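You operate a simulated robot arm through the tools that you are given. There is no shell and no other tool.

You are at the controls of a simulated robot arm. One attempt, no reset.

TASK
Tighten everything that has worked slack on the fittings board.
Fine: wing nut, large nut, knob bolt and the shackle's silver pin, each finger snug where it sits.

The check looks at the end state, three seconds after you hand in, the way a careful person would. Anything else that was tipped, shoved, dropped, spilled or broken makes it a failure.

THE ROBOT
A 7-joint arm with a two-finger parallel gripper, fixed in place. Base frame: the origin is on the floor under the middle of its stand, x ahead of it, y to its left, z up. Lengths are in m, angles in rad, forces in N, time in s.
With the tool pointing down near the work surface it reaches from about 0.3 to 0.72 m from the base axis. Its first joint turns from -2.897 to 2.897 rad. Payload 1.57 kg.
The tool frame sits at the grasp point between the pads (the TCP): z along the fingers, y along the line on which they close. The tips reach 0.03 m beyond it. Largest opening 0.08 m; finger width 0.017, thickness 0.012; the body of the gripper, 0.04 by 0.082 m, starts 0.08 m behind the TCP.
Orientation is told as [roll, pitch, yaw] about the base's x, y, z axes, in that order, counted from this pose: with the fingers straight down and closing along the base's y, the tool's x points along the base's -x, its y along +y and its z along -z.

THE INTERFACE
- The arm moves only by the tool drive_tool. Its arguments are lists of equal length, an entry for each row: "delta_pos": the shift along the tool's x, y, z in m, a list of three; "rotation": the turn, a rotation vector about the tool's x, y, z in rad, a list of three. In form: {"delta_pos": [[x, y, z], ...], "rotation": [[ax, ay, az], ...]}. A call has 1 to 20 rows; each row shifts and turns the commanded pose from where the row before left it, along the tool's axes as they then stand. "fingers" is the opening in per cent of the stroke, from 0 (shut) to 100 (fully open), set as the call begins (left out, the last holds). A row lasts 0.2 s, in which the tool goes at most 0.05 m and 0.15 rad; a call with a longer step from one row to the next is refused whole, and so is a gripper value outside its range. A pose out of reach is approached as far as the arm can. The call stops where the force on the tool passes 40 N (or 10 N more than at its start, if that is more) or the arm is blocked; 0.2 s more then pass. Each finger travels about 0.072 m/s and halts on what it meets, pressing with about 28 N; the grip force reading is that of the motor and also rises with nothing between the fingers. The clock runs only during rows and for 0.2 s after the last one: add rows that do not move to give the fingers time. It gives the time, the measured TCP pose, the force on the tool (base axes), the opening and the grip force at its end, in the units of the frame above (readings bear some noise), with the torque about the TCP (base axes, N m) and any sound that the robot's microphone picked up.
- Cameras (640 x 400 px; columns grow to the right, rows downward): "scene" is fixed at [0.3958, 0.6606, 1.4786]; the picture's right is [-0.95, -0.31, 0.00], its down [-0.19, 0.58, -0.79] and it looks along [0.25, -0.75, -0.61] (base axes); focal length 334 px, centre (320, 200). "wrist" rides on the gripper at [0.072, -0.007, -0.122] in the tool frame; the picture's right is [0.09, 1.00, 0.00], its down [-0.84, 0.08, -0.54] and it looks along [-0.54, 0.05, 0.84] (tool axes); focal length 238 px, centre (320, 200). There is no depth. A picture from a camera that has moved, and an enlarged one, comes with that camera's place and axes in the base frame and with its lens. The place of the scene camera against the robot may be out by one fixed shift of up to 0.018 m in any direction.
- get_image(camera): a new picture of that camera. No time passes.
- slide_trunk(by): slides the trunk up (or, below 0, down) by that many m; the arm rides with it, the base frame stays. It gives what a move gives, with no picture.
- inspect(camera, box): a new picture of the part [left, top, right, bottom] of that camera's present view, enlarged. No time passes.
- job_done(): hands the job in; it is judged then, once.

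Nothing tells you positions but the pictures and the camera data. Unless the task says otherwise, let go and move clear before handing in.

The tools are called as a command line: name --argument value ..., lists and objects as JSON in quotes. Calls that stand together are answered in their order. drive_tool: Moves the arm, as the interface text tells. Its arguments: {"type":"object","properties":{"delta_pos":{"type":"array","items":{"type":"array","items":{"type":"number"}}},"rotation":{"type":"array","items":{"type":"array","items":{"type":"number"}}},"fingers":{"type":"number"}},"required":["delta_pos","rotation"]} The other tools are called the same way: slide_trunk (by) moves the trunk up or down; get_image (camera) takes a picture; inspect (camera, box) takes an enlarged picture of a part of a camera's view; job_done () hands the job in.

At the start:

```text
t: 0.0
position: [0.5048, 0.1475, 1.2441]
orientation: [-0.001, -0.001, 0.0]
wrist_force: [0.1, -1.8, 0.1]
moment: [0.0, 0.0, -0.03]
gripper_width: 0.08
finger_force: 0.0
trunk travel left (down, up): [-0.375, 0.105]
```

scene: 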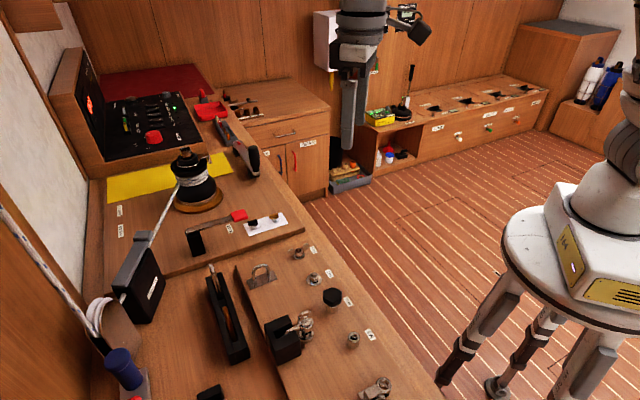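
wrist: 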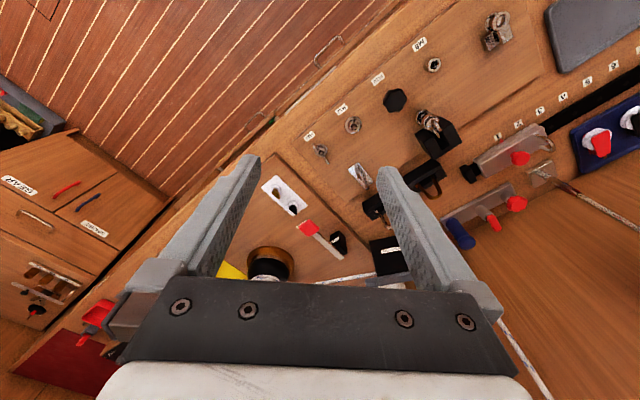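

I see a fittings board with several fittings in the lower part of the scene picture. I'll take closer looks first before moving.

inspect --camera "scene" --box '[230, 230, 400, 400]'

inspect --camera "wrist" --box '[290, 0, 550, 200]'

inspect --camera "scene" --box '[80, 50, 400, 250]'

```text
2.35 times, centred on (315, 315) of scene
camera zoom: at [0.3958, 0.6606, 1.4786], right [-0.95, -0.31, 0.0], down [-0.19, 0.58, -0.79], along [0.25, -0.75, -0.61], focal length 785 px, centre (332, -71)
```

zoom: 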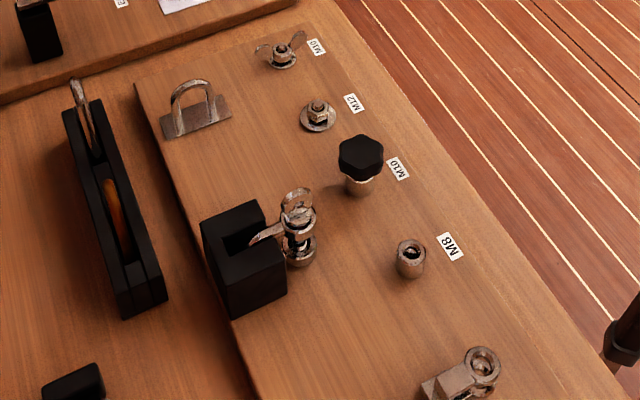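

```text
2.00 times, centred on (420, 100) of wrist
camera zoom: at [0.4331, 0.1407, 1.3649], right [-0.09, 1.0, 0.0], down [0.84, 0.08, 0.54], along [0.54, 0.05, -0.84], focal length 477 px, centre (120, 400)
```

zoom: 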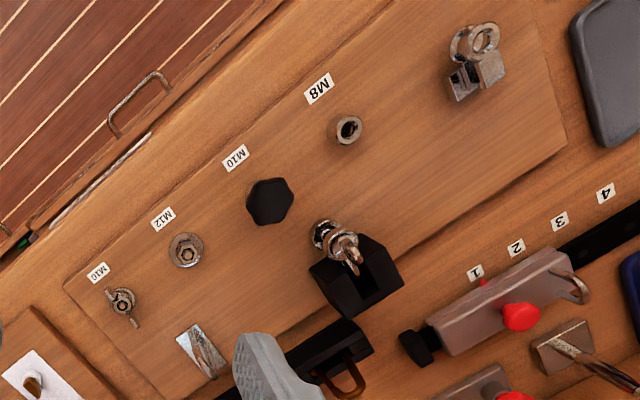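

```text
2.00 times, centred on (240, 150) of scene
camera zoom: at [0.3958, 0.6606, 1.4786], right [-0.95, -0.31, 0.0], down [-0.19, 0.58, -0.79], along [0.25, -0.75, -0.61], focal length 667 px, centre (480, 300)
```

zoom: 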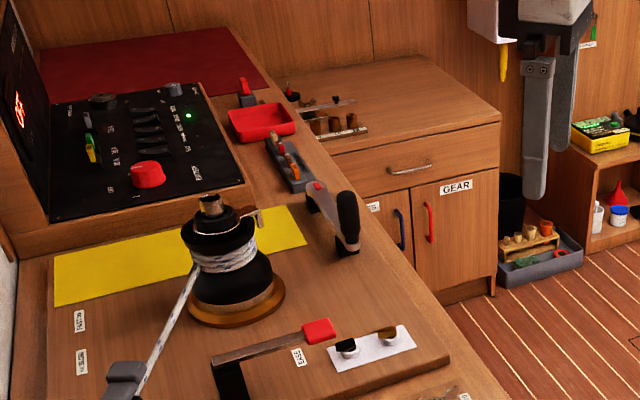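

The board runs diagonally at about z≈0.89: wing nut near (0.61,0.16), large nut (0.55,0.22), knob (0.50,0.275), M8 piece (0.44,0.335), and shackles. I'll bring the wrist camera closer for a look.

drive_tool --delta_pos '[[-0.01, 0.01, 0.04], [-0.01, 0.015, 0.04], [-0.01, 0.015, 0.04], [-0.01, 0.015, 0.04], [-0.01, 0.015, 0.03], [0, 0, 0]]' --rotation '[[0, 0, 0], [0, 0, 0], [0, 0, 0], [0, 0, 0], [0, 0, 0], [0, 0, 0]]' --fingers 100

```text
t: 1.4
position: [0.5565, 0.2166, 1.0541]
orientation: [0.001, 0.0, -0.001]
wrist_force: [0.0, 0.7, 0.0]
moment: [0.0, 0.0, -0.03]
gripper_width: 0.0801
finger_force: 0.0
trunk travel left (down, up): [-0.375, 0.105]
```

get_image --camera "wrist"

inspect --camera "wrist" --box '[200, 40, 440, 190]'

get_image --camera "scene"

```text
taken
camera wrist: at [0.485, 0.2111, 1.1748], right [-0.09, 1.0, 0.0], down [0.84, 0.08, 0.54], along [0.54, 0.05, -0.84], focal length 238 px, centre (320, 200)
```

wrist: 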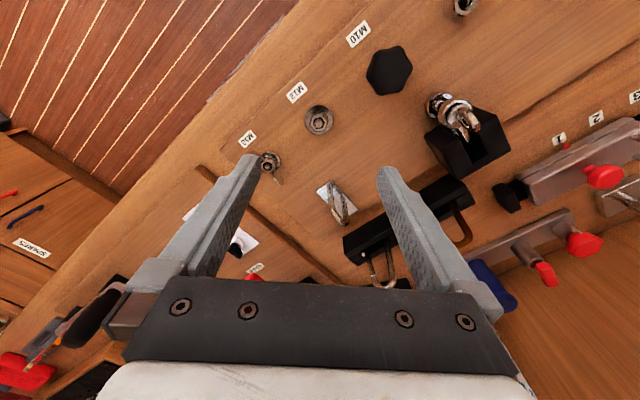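

```text
2.67 times, centred on (320, 115) of wrist
camera zoom: at [0.485, 0.2111, 1.1748], right [-0.09, 1.0, 0.0], down [0.84, 0.08, 0.54], along [0.54, 0.05, -0.84], focal length 636 px, centre (320, 427)
```

zoom: 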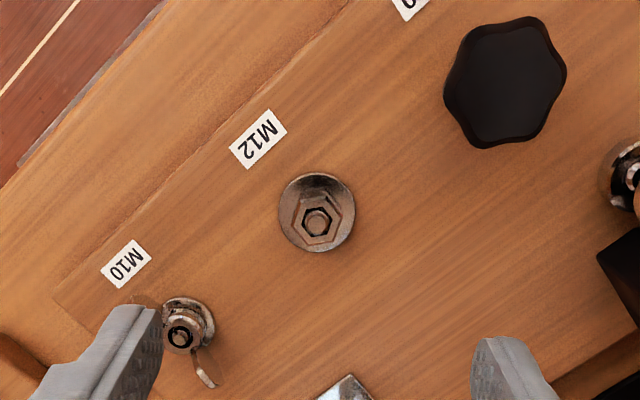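

```text
taken
```

scene: 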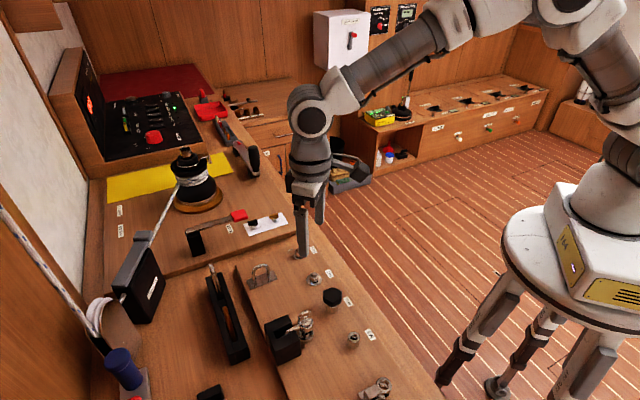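

The nut, wing nut and knob are visible. Now I'll move along the board to look at the M8 piece and the shackles.

drive_tool --delta_pos '[[0.03, 0.03, 0], [0.03, 0.03, 0], [0.03, 0.03, 0], [0.02, 0.02, 0], [0, 0, 0]]' --rotation '[[0, 0, 0], [0, 0, 0], [0, 0, 0], [0, 0, 0], [0, 0, 0]]'

```text
t: 2.6
position: [0.4433, 0.3265, 1.0519]
orientation: [-0.001, 0.0, -0.001]
wrist_force: [0.5, -0.2, 0.5]
moment: [0.0, -0.01, 0.0]
gripper_width: 0.08
finger_force: 0.0
trunk travel left (down, up): [-0.375, 0.105]
```

get_image --camera "wrist"

inspect --camera "wrist" --box '[240, 40, 480, 190]'

inspect --camera "scene" --box '[240, 230, 400, 330]'

inspect --camera "scene" --box '[260, 300, 420, 400]'

```text
taken
camera wrist: at [0.3714, 0.3207, 1.1742], right [-0.09, 1.0, 0.0], down [0.84, 0.08, 0.54], along [0.54, 0.05, -0.84], focal length 238 px, centre (320, 200)
```

wrist: 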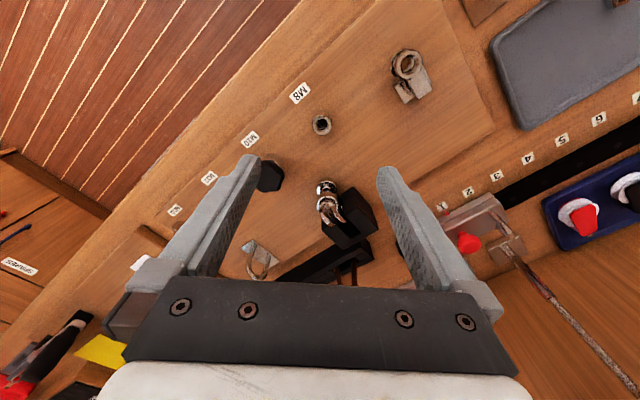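

```text
2.67 times, centred on (360, 115) of wrist
camera zoom: at [0.3714, 0.3207, 1.1742], right [-0.09, 1.0, 0.0], down [0.84, 0.08, 0.54], along [0.54, 0.05, -0.84], focal length 636 px, centre (213, 427)
```

zoom: 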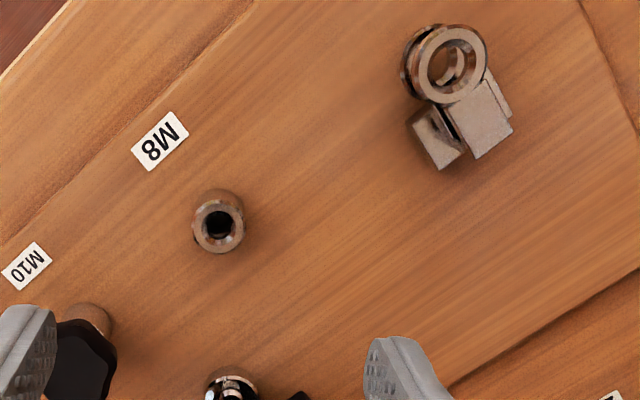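

```text
4.00 times, centred on (320, 280) of scene
camera zoom: at [0.3958, 0.6606, 1.4786], right [-0.95, -0.31, 0.0], down [-0.19, 0.58, -0.79], along [0.25, -0.75, -0.61], focal length 1334 px, centre (320, -120)
```

zoom: 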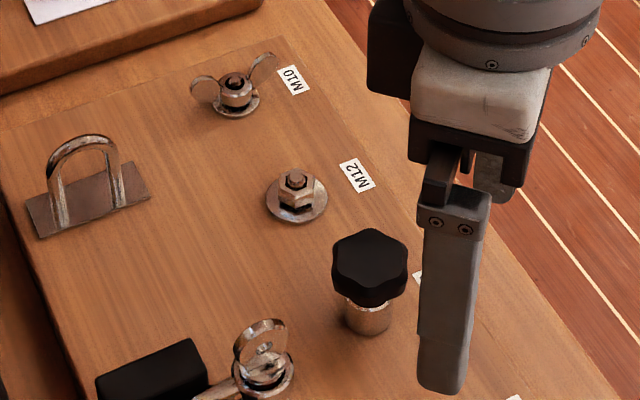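

```text
4.00 times, centred on (340, 350) of scene
camera zoom: at [0.3958, 0.6606, 1.4786], right [-0.95, -0.31, 0.0], down [-0.19, 0.58, -0.79], along [0.25, -0.75, -0.61], focal length 1334 px, centre (240, -400)
```

zoom: 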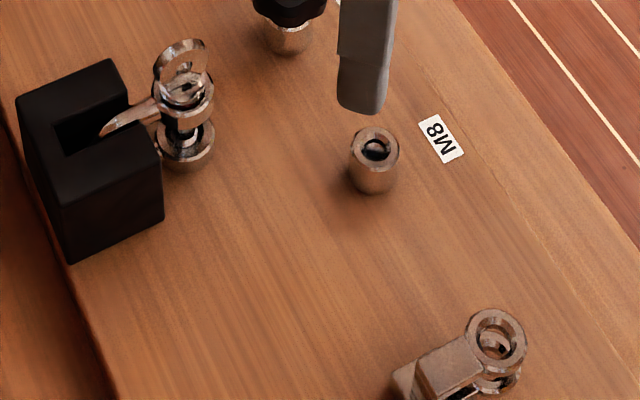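

The M8 piece is just an empty bush; the shackle pin with its loop head stands near (0.53,0.345), head at z≈0.96. I'll look closer at the pin.

drive_tool --delta_pos '[[-0.03, 0.008, 0], [-0.03, 0.008, 0.012], [0, 0, 0]]' --rotation '[[0, 0, 0], [0, 0, 0], [0, 0, 0]]'

inspect --camera "wrist" --box '[240, 100, 400, 200]'

get_image --camera "wrist"

inspect --camera "scene" --box '[250, 300, 330, 350]'

```text
t: 3.4
position: [0.5047, 0.3406, 1.0415]
orientation: [-0.001, 0.0, 0.001]
wrist_force: [0.2, 0.2, -0.5]
moment: [0.03, -0.01, 0.0]
gripper_width: 0.0798
finger_force: 0.0
trunk travel left (down, up): [-0.375, 0.105]
```

```text
4.00 times, centred on (320, 150) of wrist
camera zoom: at [0.4324, 0.3345, 1.1622], right [-0.09, 1.0, 0.0], down [0.84, 0.08, 0.54], along [0.54, 0.05, -0.84], focal length 953 px, centre (320, 400)
```

zoom: 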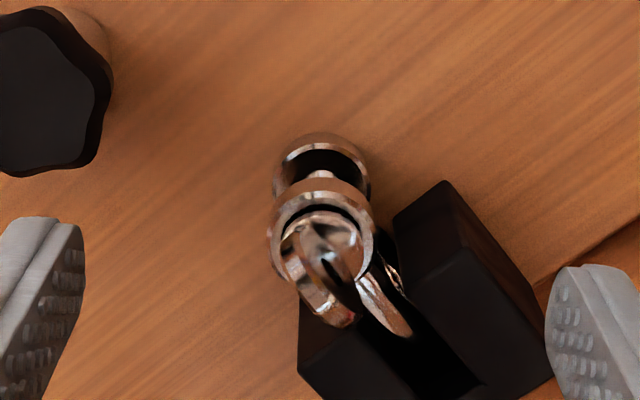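

```text
taken
camera wrist: at [0.4324, 0.3345, 1.1622], right [-0.09, 1.0, 0.0], down [0.84, 0.08, 0.54], along [0.54, 0.05, -0.84], focal length 238 px, centre (320, 200)
```

wrist: 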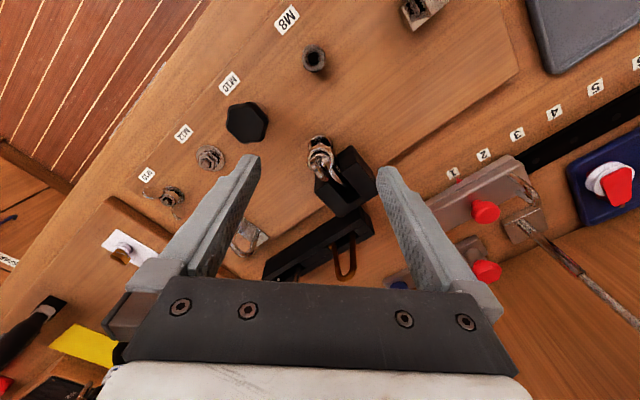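

```text
8.00 times, centred on (290, 325) of scene
camera zoom: at [0.3958, 0.6606, 1.4786], right [-0.95, -0.31, 0.0], down [-0.19, 0.58, -0.79], along [0.25, -0.75, -0.61], focal length 2668 px, centre (560, -800)
```

zoom: 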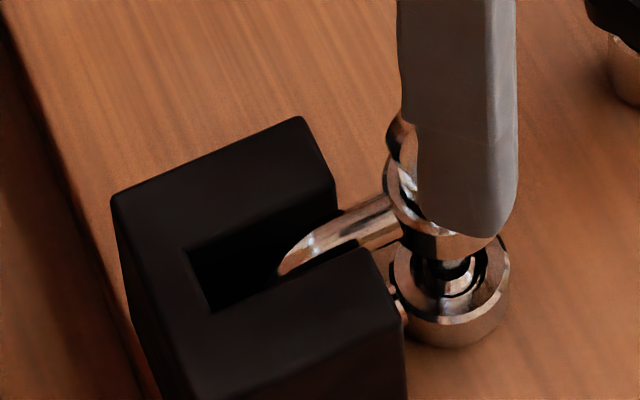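

The pin is a loop-headed screw pin standing vertical through two shackle ears. I'll get a straight-down view to find the loop's orientation, by placing the camera right above.

drive_tool --delta_pos '[[-0.03, 0.004, 0], [-0.03, 0.0, 0.0], [-0.025, 0, 0], [0, 0, 0]]' --rotation '[[0, 0, 0], [0, 0, 0], [0, 0, 0], [0, 0, 0]]'

inspect --camera "wrist" --box '[240, 10, 400, 110]'

get_image --camera "wrist"

inspect --camera "scene" --box '[250, 300, 330, 350]'

inspect --camera "scene" --box '[280, 240, 360, 290]'

inspect --camera "scene" --box '[300, 270, 380, 320]'

```text
t: 4.4
position: [0.5904, 0.3461, 1.0404]
orientation: [-0.001, -0.002, -0.001]
wrist_force: [0.1, -0.3, -1.0]
moment: [0.04, 0.03, 0.0]
gripper_width: 0.08
finger_force: 0.0
trunk travel left (down, up): [-0.375, 0.105]
```

```text
4.00 times, centred on (320, 60) of wrist
camera zoom: at [0.5182, 0.3398, 1.1614], right [-0.09, 1.0, 0.0], down [0.84, 0.08, 0.54], along [0.54, 0.05, -0.84], focal length 953 px, centre (320, 760)
```

zoom: 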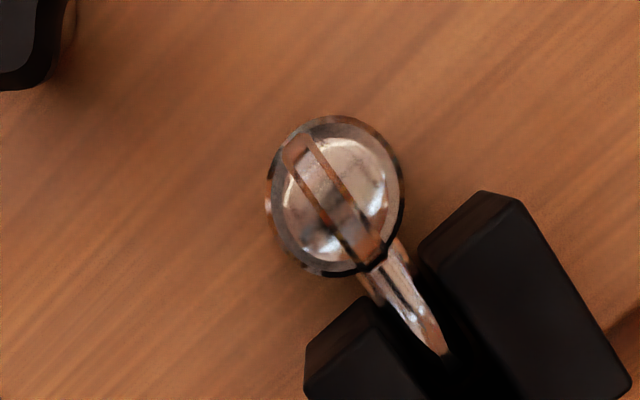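

```text
taken
camera wrist: at [0.5182, 0.3398, 1.1614], right [-0.09, 1.0, 0.0], down [0.84, 0.08, 0.54], along [0.54, 0.05, -0.84], focal length 238 px, centre (320, 200)
```

wrist: 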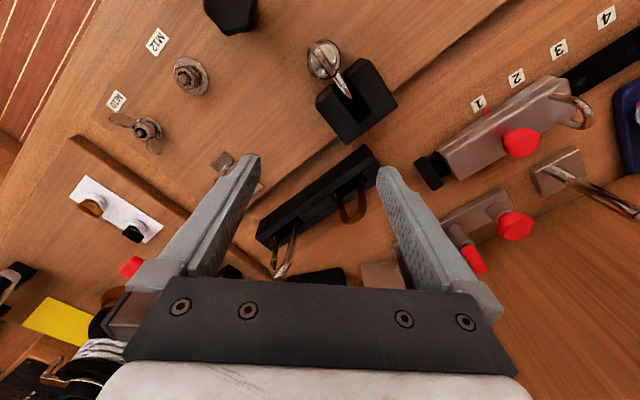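

```text
8.00 times, centred on (290, 325) of scene
camera zoom: at [0.3958, 0.6606, 1.4786], right [-0.95, -0.31, 0.0], down [-0.19, 0.58, -0.79], along [0.25, -0.75, -0.61], focal length 2668 px, centre (560, -800)
```

zoom: 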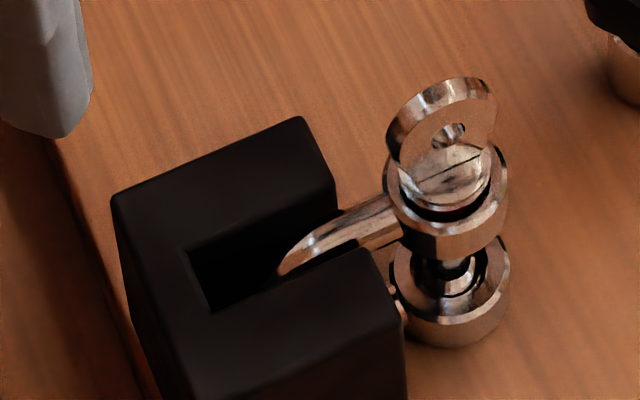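

```text
8.00 times, centred on (320, 265) of scene
camera zoom: at [0.3958, 0.6606, 1.4786], right [-0.95, -0.31, 0.0], down [-0.19, 0.58, -0.79], along [0.25, -0.75, -0.61], focal length 2668 px, centre (320, -320)
```

zoom: 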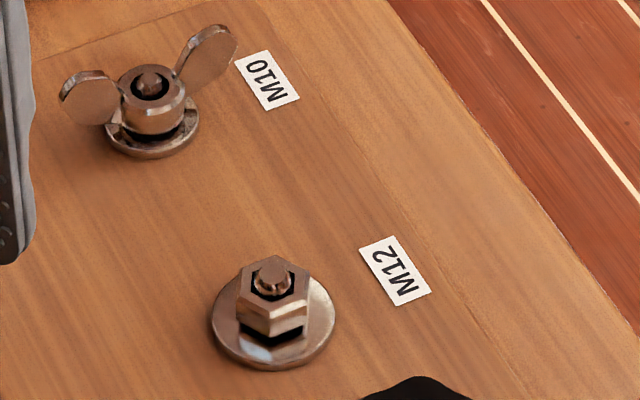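

```text
8.00 times, centred on (340, 295) of scene
camera zoom: at [0.3958, 0.6606, 1.4786], right [-0.95, -0.31, 0.0], down [-0.19, 0.58, -0.79], along [0.25, -0.75, -0.61], focal length 2668 px, centre (160, -560)
```

zoom: 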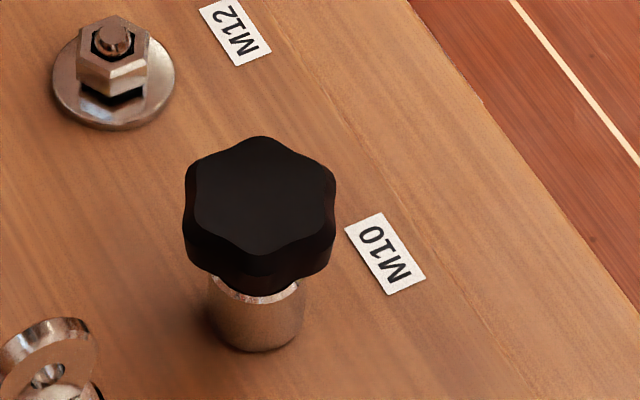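

I can see gaps under the wing nut, the large nut and the pin head; the knob needs a closer look. Next: top-down views of nut and wing nut for their orientation.

drive_tool --delta_pos '[[-0.015, -0.045, 0], [-0.015, -0.045, 0.0], [0.0, -0.042, 0.01], [0, 0, 0.01], [0, 0, 0]]' --rotation '[[0, 0, 0], [0, 0, 0], [0, 0, 0], [0, 0, 0], [0, 0, 0]]'

get_image --camera "wrist"

inspect --camera "wrist" --box '[240, 10, 400, 110]'

inspect --camera "wrist" --box '[180, 60, 340, 160]'

```text
t: 5.6
position: [0.6214, 0.2148, 1.0202]
orientation: [0.001, 0.0, 0.0]
wrist_force: [0.7, 0.6, 0.3]
moment: [-0.01, 0.0, 0.0]
gripper_width: 0.0797
finger_force: 0.0
trunk travel left (down, up): [-0.375, 0.105]
```

```text
taken
camera wrist: at [0.5493, 0.2079, 1.1412], right [-0.09, 1.0, 0.0], down [0.84, 0.08, 0.54], along [0.54, 0.05, -0.84], focal length 238 px, centre (320, 200)
```

wrist: 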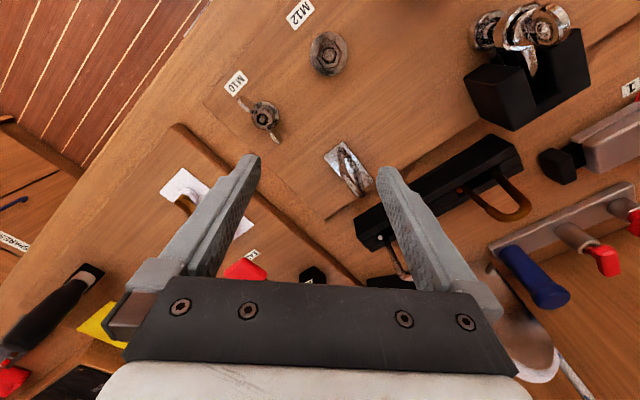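

```text
4.00 times, centred on (320, 60) of wrist
camera zoom: at [0.5493, 0.2079, 1.1412], right [-0.09, 1.0, 0.0], down [0.84, 0.08, 0.54], along [0.54, 0.05, -0.84], focal length 953 px, centre (320, 760)
```

zoom: 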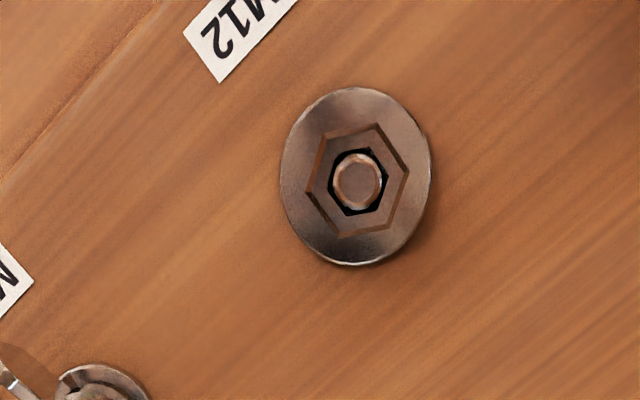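

```text
4.00 times, centred on (260, 110) of wrist
camera zoom: at [0.5493, 0.2079, 1.1412], right [-0.09, 1.0, 0.0], down [0.84, 0.08, 0.54], along [0.54, 0.05, -0.84], focal length 953 px, centre (560, 560)
```

zoom: 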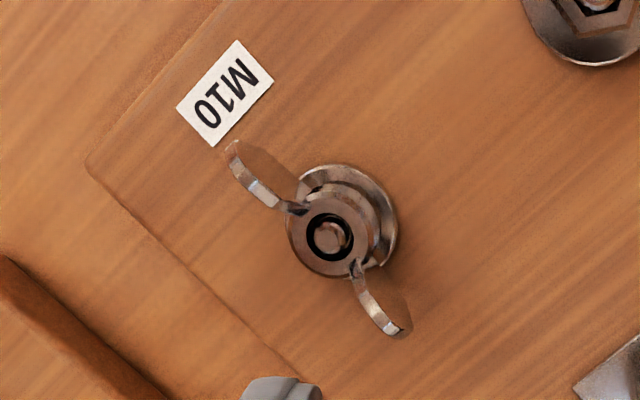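

The large nut sits at about (0.554, 0.216), its flats facing 17°, 77° and 137°. I'll move above it and wind the wrist back counter-clockwise, so there is room to turn clockwise.

drive_tool --delta_pos '[[0.035, 0.001, 0], [0.032, 0.0004, 0], [0, 0, 0], [0, 0, 0], [0, 0, 0], [0, 0, 0], [0, 0, 0], [0, 0, 0], [0, 0, 0], [0, 0, 0], [0, 0, 0], [0, 0, 0], [0, 0, 0], [0, 0, 0], [0, 0, 0], [0, 0, 0], [0, 0, 0], [0, 0, 0], [0, 0, 0], [0, 0, 0]]' --rotation '[[0, 0, -0.145], [0, 0, -0.145], [0, 0, -0.145], [0, 0, -0.145], [0, 0, -0.145], [0, 0, -0.145], [0, 0, -0.145], [0, 0, -0.145], [0, 0, -0.145], [0, 0, -0.145], [0, 0, -0.145], [0, 0, -0.145], [0, 0, -0.145], [0, 0, -0.145], [0, 0, -0.145], [0, 0, -0.145], [0, 0, -0.145], [0, 0, -0.145], [0, 0, -0.145], [0, 0, -0.145]]'

get_image --camera "wrist"

inspect --camera "wrist" --box '[240, 80, 400, 180]'

```text
t: 9.8
position: [0.553, 0.2109, 1.0209]
orientation: [0.0, -0.001, 2.902]
wrist_force: [0.9, -0.2, -0.2]
moment: [-0.01, 0.01, -0.01]
gripper_width: 0.0799
finger_force: 0.1
trunk travel left (down, up): [-0.375, 0.105]
```

```text
taken
camera wrist: at [0.6243, 0.2013, 1.1427], right [-0.15, -0.99, 0.0], down [-0.83, 0.12, 0.54], along [-0.54, 0.08, -0.84], focal length 238 px, centre (320, 200)
```

wrist: 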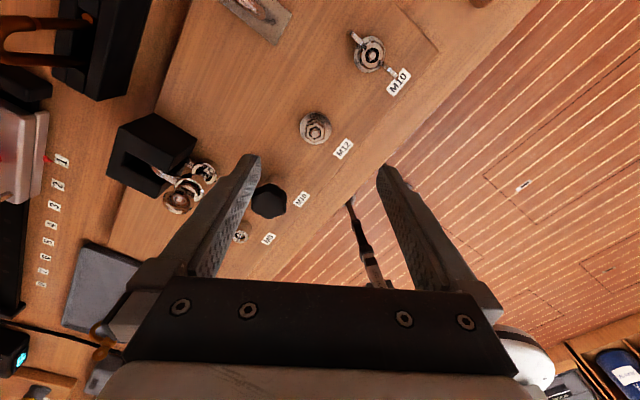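

```text
4.00 times, centred on (320, 130) of wrist
camera zoom: at [0.6243, 0.2013, 1.1427], right [-0.15, -0.99, 0.0], down [-0.83, 0.12, 0.54], along [-0.54, 0.08, -0.84], focal length 953 px, centre (320, 480)
```

zoom: 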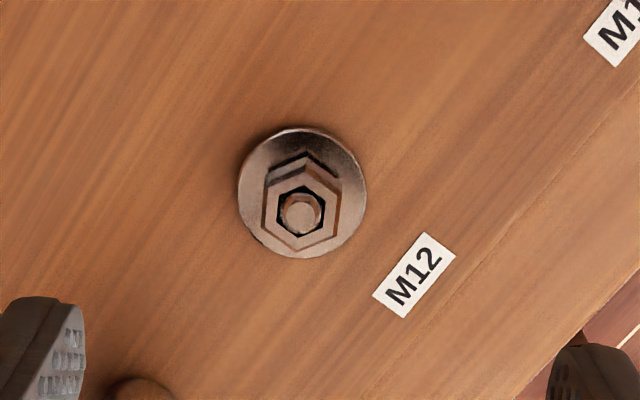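

The nut is about 5 mm off the tool axis and its flats are aligned with the closing direction (ψ≈2.9). I'll correct, lower partway with fingers part closed, and check.

drive_tool --delta_pos '[[0, -0.0052, 0.02], [0, 0, 0.03], [0, 0, 0.02], [0, 0, 0]]' --rotation '[[0, 0, -0.013], [0, 0, 0], [0, 0, 0], [0, 0, 0]]' --fingers 50

get_image --camera "wrist"

inspect --camera "wrist" --box '[240, 100, 400, 200]'

inspect --camera "scene" --box '[280, 240, 360, 290]'

```text
t: 10.8
position: [0.5534, 0.2159, 0.9503]
orientation: [0.0, 0.001, 2.914]
wrist_force: [-0.8, 1.0, -0.9]
moment: [-0.03, -0.03, 0.0]
gripper_width: 0.0399
finger_force: 0.1
trunk travel left (down, up): [-0.375, 0.105]
```

```text
taken
camera wrist: at [0.625, 0.2069, 1.0719], right [-0.14, -0.99, 0.0], down [-0.83, 0.11, 0.54], along [-0.54, 0.07, -0.84], focal length 238 px, centre (320, 200)
```

wrist: 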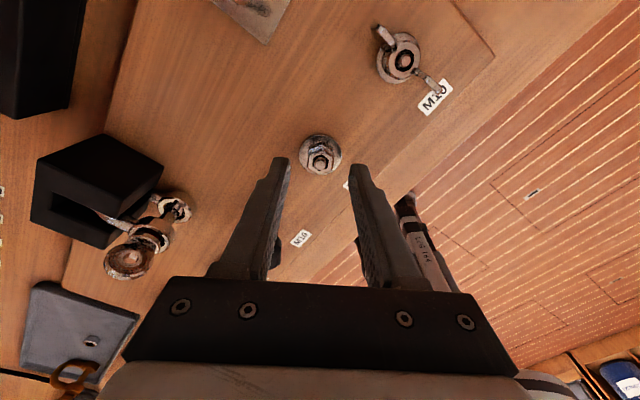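

```text
4.00 times, centred on (320, 150) of wrist
camera zoom: at [0.625, 0.2069, 1.0719], right [-0.14, -0.99, 0.0], down [-0.83, 0.11, 0.54], along [-0.54, 0.07, -0.84], focal length 953 px, centre (320, 400)
```

zoom: 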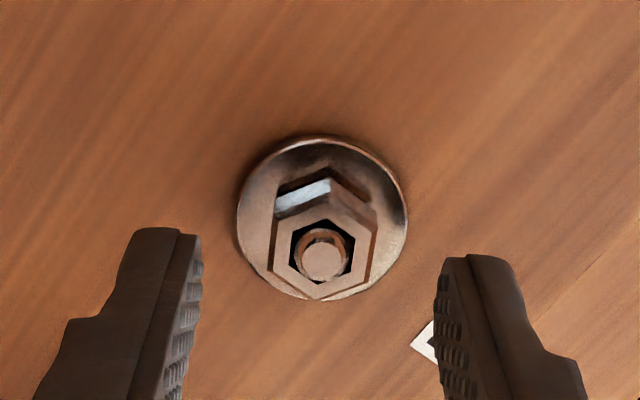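

```text
8.00 times, centred on (320, 265) of scene
camera zoom: at [0.3958, 0.6606, 1.4786], right [-0.95, -0.31, 0.0], down [-0.19, 0.58, -0.79], along [0.25, -0.75, -0.61], focal length 2668 px, centre (320, -320)
```

zoom: 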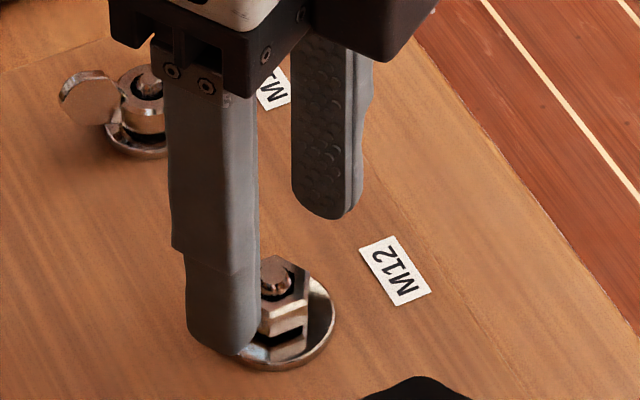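

Alignment looks good. Lowering so the tips straddle the nut, then closing.

drive_tool --delta_pos '[[-0.0008, 0, 0.01], [0, 0, 0.008], [0, 0, 0.004], [0, 0, 0]]' --rotation '[[0, 0, 0], [0, 0, 0], [0, 0, 0], [0, 0, 0]]'

inspect --camera "wrist" --box '[240, 120, 400, 220]'

inspect --camera "scene" --box '[280, 240, 360, 290]'

```text
t: 11.8
position: [0.5543, 0.216, 0.9302]
orientation: [0.0, 0.001, 2.914]
wrist_force: [-1.0, 0.7, 0.2]
moment: [0.0, 0.01, -0.01]
gripper_width: 0.0401
finger_force: 0.2
trunk travel left (down, up): [-0.375, 0.105]
```

```text
4.00 times, centred on (320, 170) of wrist
camera zoom: at [0.6253, 0.2072, 1.0512], right [-0.14, -0.99, 0.0], down [-0.83, 0.11, 0.54], along [-0.54, 0.07, -0.84], focal length 953 px, centre (320, 320)
```

zoom: 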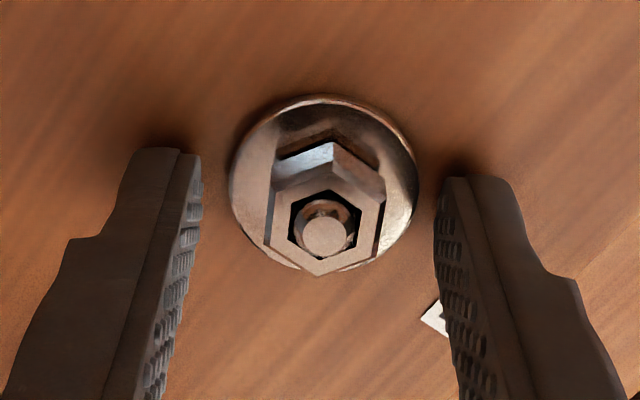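

```text
8.00 times, centred on (320, 265) of scene
camera zoom: at [0.3958, 0.6606, 1.4786], right [-0.95, -0.31, 0.0], down [-0.19, 0.58, -0.79], along [0.25, -0.75, -0.61], focal length 2668 px, centre (320, -320)
```

zoom: 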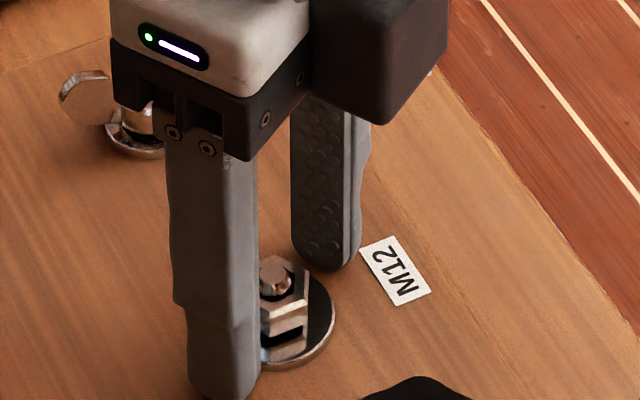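

Tips straddle the nut just above the washer. Closing on it now.

drive_tool --delta_pos '[[0, 0, 0], [0, 0, 0], [0, 0, 0]]' --rotation '[[0, 0, 0], [0, 0, 0], [0, 0, 0]]' --fingers 0

inspect --camera "wrist" --box '[240, 120, 400, 220]'

```text
t: 12.6
position: [0.5543, 0.2165, 0.9298]
orientation: [-0.001, 0.0, 2.914]
wrist_force: [-1.6, -3.0, 0.0]
moment: [-0.1, 0.0, -0.12]
gripper_width: 0.0324
finger_force: 40.3
trunk travel left (down, up): [-0.375, 0.105]
```

```text
4.00 times, centred on (320, 170) of wrist
camera zoom: at [0.6252, 0.2067, 1.0512], right [-0.14, -0.99, 0.0], down [-0.83, 0.11, 0.54], along [-0.54, 0.07, -0.84], focal length 953 px, centre (320, 320)
```

zoom: 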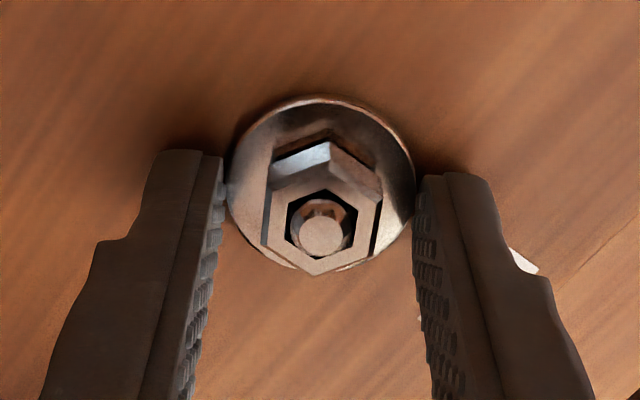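

The fingers stopped at 32 mm: they caught the washer's rim, so everything sits a few mm higher than I took it. I'll open, raise 5 mm, and close again.

drive_tool --delta_pos '[[0, 0, 0], [0, 0, 0], [0, 0, -0.005], [0, 0, 0]]' --rotation '[[0, 0, 0], [0, 0, 0], [0, 0, 0], [0, 0, 0]]' --fingers 50

drive_tool --delta_pos '[[0, 0, 0], [0, 0, 0], [0, 0, 0]]' --rotation '[[0, 0, 0], [0, 0, 0], [0, 0, 0]]' --fingers 0

inspect --camera "wrist" --box '[240, 120, 400, 220]'

inspect --camera "scene" --box '[280, 240, 360, 290]'

```text
t: 13.6
position: [0.5545, 0.2157, 0.935]
orientation: [-0.001, 0.0, 2.913]
wrist_force: [0.1, 0.6, 0.1]
moment: [-0.03, 0.0, -0.01]
gripper_width: 0.0402
finger_force: 0.0
trunk travel left (down, up): [-0.375, 0.105]
```

```text
t: 14.4
position: [0.5543, 0.216, 0.9351]
orientation: [0.0, 0.0, 2.912]
wrist_force: [-0.1, -2.5, 1.0]
moment: [-0.08, 0.03, -0.02]
gripper_width: 0.0181
finger_force: 27.7
trunk travel left (down, up): [-0.375, 0.105]
```

```text
4.00 times, centred on (320, 170) of wrist
camera zoom: at [0.6255, 0.2066, 1.0562], right [-0.14, -0.99, 0.0], down [-0.83, 0.11, 0.54], along [-0.54, 0.07, -0.84], focal length 953 px, centre (320, 320)
```

zoom: 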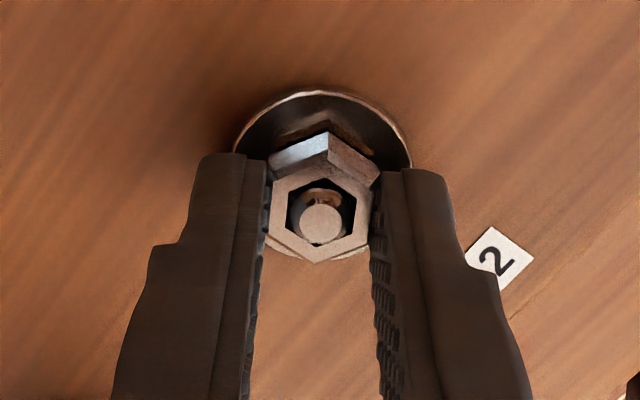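

```text
8.00 times, centred on (320, 265) of scene
camera zoom: at [0.3958, 0.6606, 1.4786], right [-0.95, -0.31, 0.0], down [-0.19, 0.58, -0.79], along [0.25, -0.75, -0.61], focal length 2668 px, centre (320, -320)
```

zoom: 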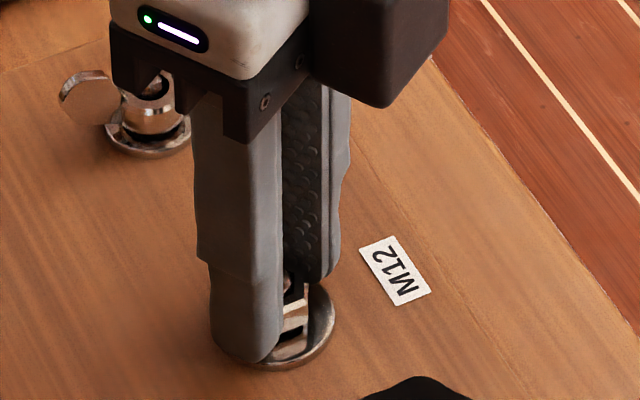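

Gripped the nut across its flats (18 mm). Starting a small clockwise turn to feel the torque.

drive_tool --delta_pos '[[0, 0, 3e-05], [0, 0, 3e-05], [0, 0, 3e-05], [0, 0, 3e-05], [0, 0, 3e-05]]' --rotation '[[0, 0, 0.1], [0, 0, 0.1], [0, 0, 0.1], [0, 0, 0.1], [0, 0, 0.1]]'

inspect --camera "wrist" --box '[240, 120, 400, 220]'

```text
t: 15.6
position: [0.5543, 0.2168, 0.9353]
orientation: [0.0, -0.001, 2.411]
wrist_force: [3.1, -5.0, 0.6]
moment: [-0.14, -0.12, 0.02]
gripper_width: 0.0179
finger_force: 27.6
trunk travel left (down, up): [-0.375, 0.105]
```

```text
4.00 times, centred on (320, 170) of wrist
camera zoom: at [0.612, 0.1738, 1.0562], right [-0.6, -0.8, 0.0], down [-0.68, 0.5, 0.54], along [-0.43, 0.32, -0.84], focal length 953 px, centre (320, 320)
```

zoom: 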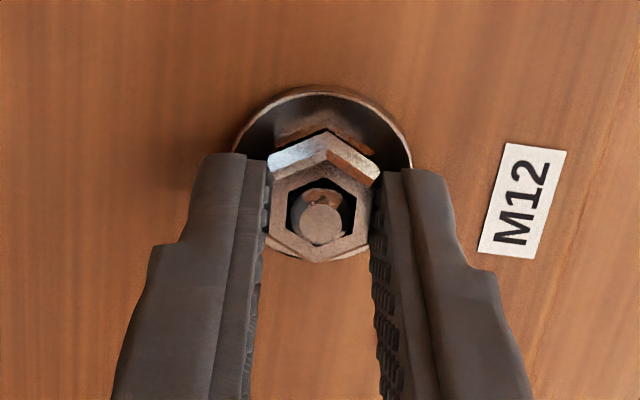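

The nut turns with the gripper and shows only slight side load. Continuing clockwise.

drive_tool --delta_pos '[[0.0003, 0, 4e-05], [0.0003, 0, 4e-05], [0, 0, 4e-05], [0, 0, 4e-05], [0, 0, 4e-05], [0, 0, 4e-05], [0, 0, 4e-05], [0, 0, 4e-05], [0, 0, 4e-05], [0, 0, 4e-05]]' --rotation '[[0, 0, 0.14], [0, 0, 0.14], [0, 0, 0.14], [0, 0, 0.14], [0, 0, 0.14], [0, 0, 0.14], [0, 0, 0.14], [0, 0, 0.14], [0, 0, 0.14], [0, 0, 0.14]]'

inspect --camera "wrist" --box '[240, 120, 400, 220]'

inspect --camera "scene" --box '[280, 240, 360, 290]'

```text
t: 17.8
position: [0.5562, 0.2172, 0.9335]
orientation: [0.0, -0.001, 1.011]
wrist_force: [10.6, 1.3, -5.0]
moment: [0.05, -0.32, 0.05]
gripper_width: 0.018
finger_force: 27.7
trunk travel left (down, up): [-0.375, 0.105]
```

```text
4.00 times, centred on (320, 170) of wrist
camera zoom: at [0.5228, 0.1525, 1.0557], right [-0.89, 0.45, 0.0], down [0.38, 0.75, 0.54], along [0.24, 0.48, -0.84], focal length 953 px, centre (320, 320)
```

zoom: 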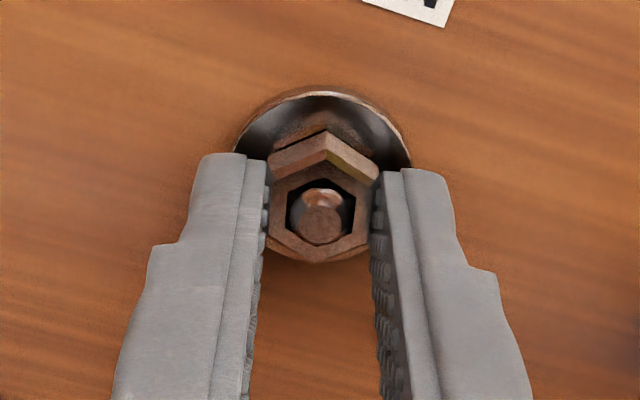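

```text
8.00 times, centred on (320, 265) of scene
camera zoom: at [0.3958, 0.6606, 1.4786], right [-0.95, -0.31, 0.0], down [-0.19, 0.58, -0.79], along [0.25, -0.75, -0.61], focal length 2668 px, centre (320, -320)
```

zoom: 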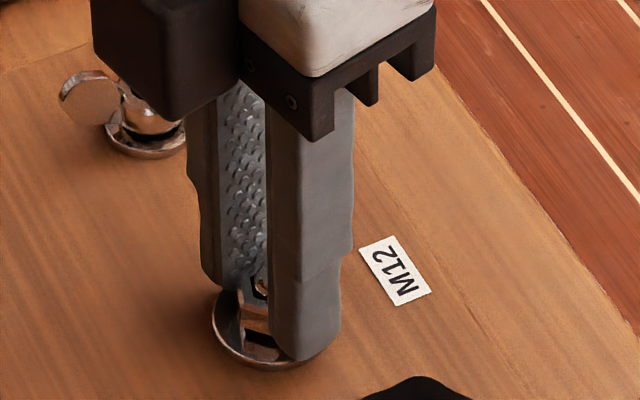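

The nut is turning; measured drift shows its axis at about (0.5556, 0.2157), roughly 1.3 mm off my grip. I'll release, recentre, and regrip here.

drive_tool --delta_pos '[[0, 0, 0], [0, 0, 0], [-0.0006, -0.0007, 0.0005], [0, 0, 0]]' --rotation '[[0, 0, 0], [0, 0, 0], [0, 0, 0], [0, 0, 0]]' --fingers 40

inspect --camera "wrist" --box '[240, 120, 400, 220]'

inspect --camera "scene" --box '[280, 240, 360, 290]'

```text
t: 18.8
position: [0.5552, 0.2171, 0.9341]
orientation: [0.001, -0.002, 1.015]
wrist_force: [-0.7, 0.9, 0.7]
moment: [0.02, 0.0, -0.02]
gripper_width: 0.0322
finger_force: 0.1
trunk travel left (down, up): [-0.375, 0.105]
```

```text
4.00 times, centred on (320, 170) of wrist
camera zoom: at [0.5227, 0.1525, 1.0558], right [-0.89, 0.45, 0.0], down [0.38, 0.75, 0.54], along [0.24, 0.48, -0.84], focal length 953 px, centre (320, 320)
```

zoom: 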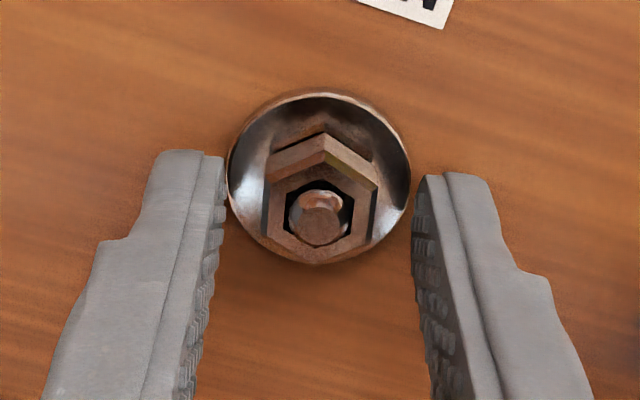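

```text
8.00 times, centred on (320, 265) of scene
camera zoom: at [0.3958, 0.6606, 1.4786], right [-0.95, -0.31, 0.0], down [-0.19, 0.58, -0.79], along [0.25, -0.75, -0.61], focal length 2668 px, centre (320, -320)
```

zoom: 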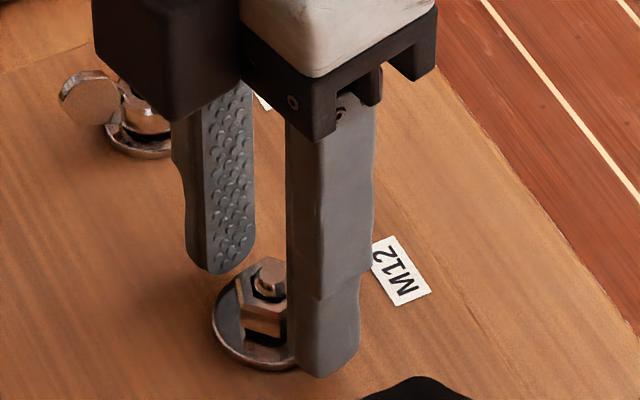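

Now centred well. Closing again and turning further clockwise with a bit more down-feed.

drive_tool --delta_pos '[[0, 0, 0], [0, 0, 0], [0, 0, 0], [0, 0, 5e-05], [0, 0, 5e-05], [0, 0, 5e-05], [0, 0, 5e-05], [0, 0, 5e-05], [0, 0, 5e-05], [0, 0, 5e-05], [0, 0, 5e-05], [0, 0, 5e-05], [0, 0, 5e-05]]' --rotation '[[0, 0, 0], [0, 0, 0], [0, 0, 0], [0, 0, 0.12], [0, 0, 0.12], [0, 0, 0.12], [0, 0, 0.12], [0, 0, 0.12], [0, 0, 0.12], [0, 0, 0.12], [0, 0, 0.12], [0, 0, 0.12], [0, 0, 0.12]]' --fingers 0

inspect --camera "wrist" --box '[240, 120, 400, 220]'

inspect --camera "scene" --box '[280, 240, 360, 290]'

```text
t: 21.6
position: [0.5565, 0.2165, 0.9347]
orientation: [0.0, -0.002, -0.191]
wrist_force: [6.4, -6.2, 7.5]
moment: [-0.21, -0.14, 0.04]
gripper_width: 0.0175
finger_force: 28.0
trunk travel left (down, up): [-0.375, 0.105]
```

```text
4.00 times, centred on (320, 170) of wrist
camera zoom: at [0.4836, 0.2231, 1.0553], right [0.1, 1.0, 0.0], down [0.84, -0.08, 0.54], along [0.54, -0.05, -0.84], focal length 953 px, centre (320, 320)
```

zoom: 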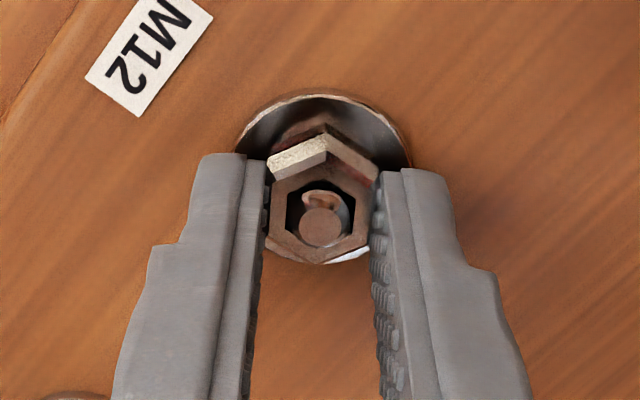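

```text
8.00 times, centred on (320, 265) of scene
camera zoom: at [0.3958, 0.6606, 1.4786], right [-0.95, -0.31, 0.0], down [-0.19, 0.58, -0.79], along [0.25, -0.75, -0.61], focal length 2668 px, centre (320, -320)
```

zoom: 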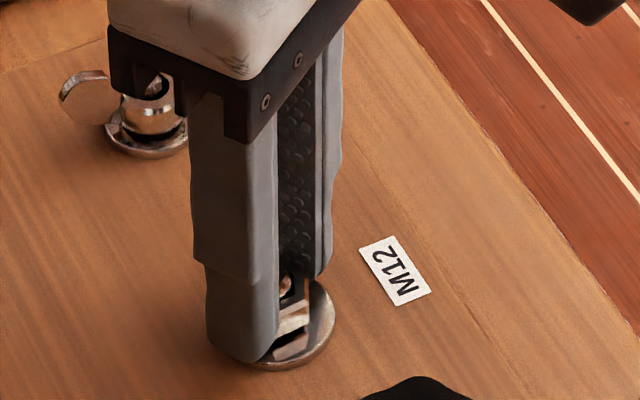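

inspect --camera "scene" --box '[302, 270, 326, 285]'

inspect --camera "wrist" --box '[296, 140, 344, 170]'

```text
16.00 times, centred on (314, 278) of scene
camera zoom: at [0.3958, 0.6606, 1.4786], right [-0.95, -0.31, 0.0], down [-0.19, 0.58, -0.79], along [0.25, -0.75, -0.61], focal length 5336 px, centre (416, -1040)
```

zoom: 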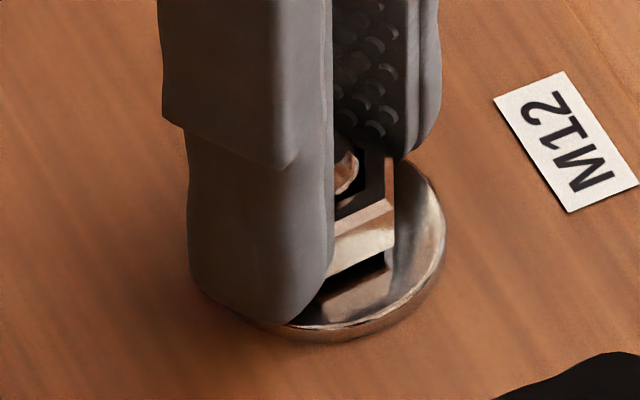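

```text
13.33 times, centred on (320, 155) of wrist
camera zoom: at [0.4836, 0.2231, 1.0553], right [0.1, 1.0, 0.0], down [0.84, -0.08, 0.54], along [0.54, -0.05, -0.84], focal length 3178 px, centre (320, 800)
```

zoom: 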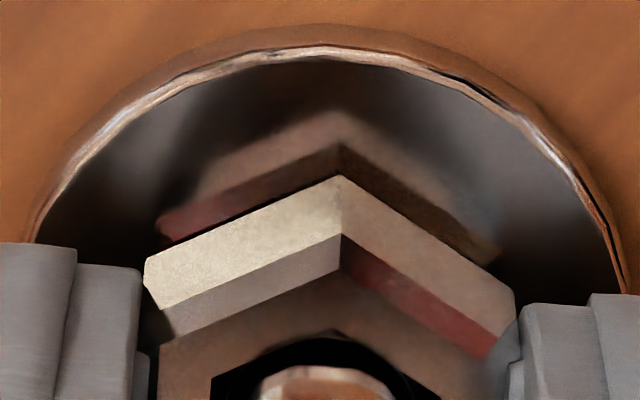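

The nut's mirror image in the washer still shows a gap of about 1.5 mm. I'll release to read the unloaded pose and the gap accurately.

drive_tool --delta_pos '[[0, 0, 0], [0, 0, 0], [0, 0, 0]]' --rotation '[[0, 0, 0], [0, 0, 0], [0, 0, 0]]' --fingers 40

inspect --camera "wrist" --box '[288, 135, 352, 175]'

inspect --camera "scene" --box '[302, 270, 326, 285]'

```text
t: 22.4
position: [0.5546, 0.2182, 0.9335]
orientation: [0.001, -0.001, -0.186]
wrist_force: [0.1, 0.8, 0.2]
moment: [-0.02, 0.0, -0.02]
gripper_width: 0.032
finger_force: 0.1
trunk travel left (down, up): [-0.375, 0.105]
```

```text
10.00 times, centred on (320, 155) of wrist
camera zoom: at [0.483, 0.2242, 1.0547], right [0.1, 1.0, 0.0], down [0.84, -0.08, 0.54], along [0.54, -0.05, -0.84], focal length 2384 px, centre (320, 650)
```

zoom: 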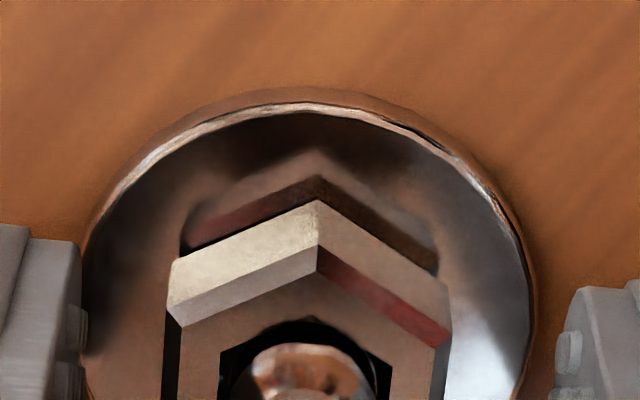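

```text
16.00 times, centred on (314, 278) of scene
camera zoom: at [0.3958, 0.6606, 1.4786], right [-0.95, -0.31, 0.0], down [-0.19, 0.58, -0.79], along [0.25, -0.75, -0.61], focal length 5336 px, centre (416, -1040)
```

zoom: 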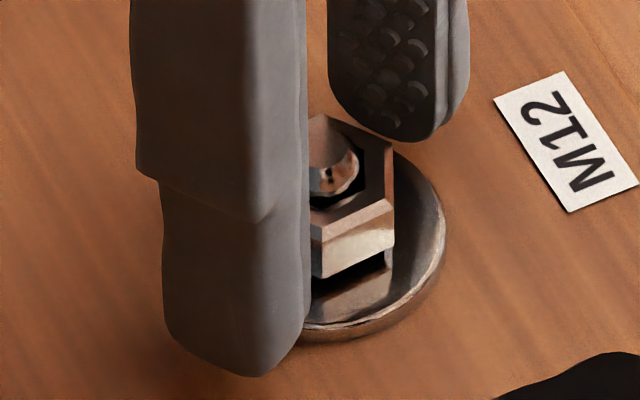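

inspect --camera "wrist" --box '[240, 120, 400, 220]'

```text
4.00 times, centred on (320, 170) of wrist
camera zoom: at [0.483, 0.2242, 1.0547], right [0.1, 1.0, 0.0], down [0.84, -0.08, 0.54], along [0.54, -0.05, -0.84], focal length 953 px, centre (320, 320)
```

zoom: 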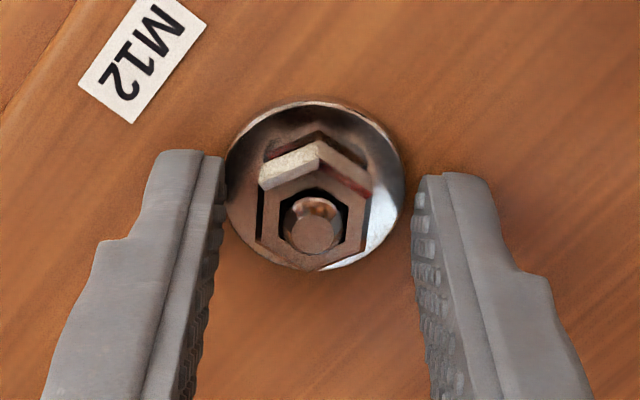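

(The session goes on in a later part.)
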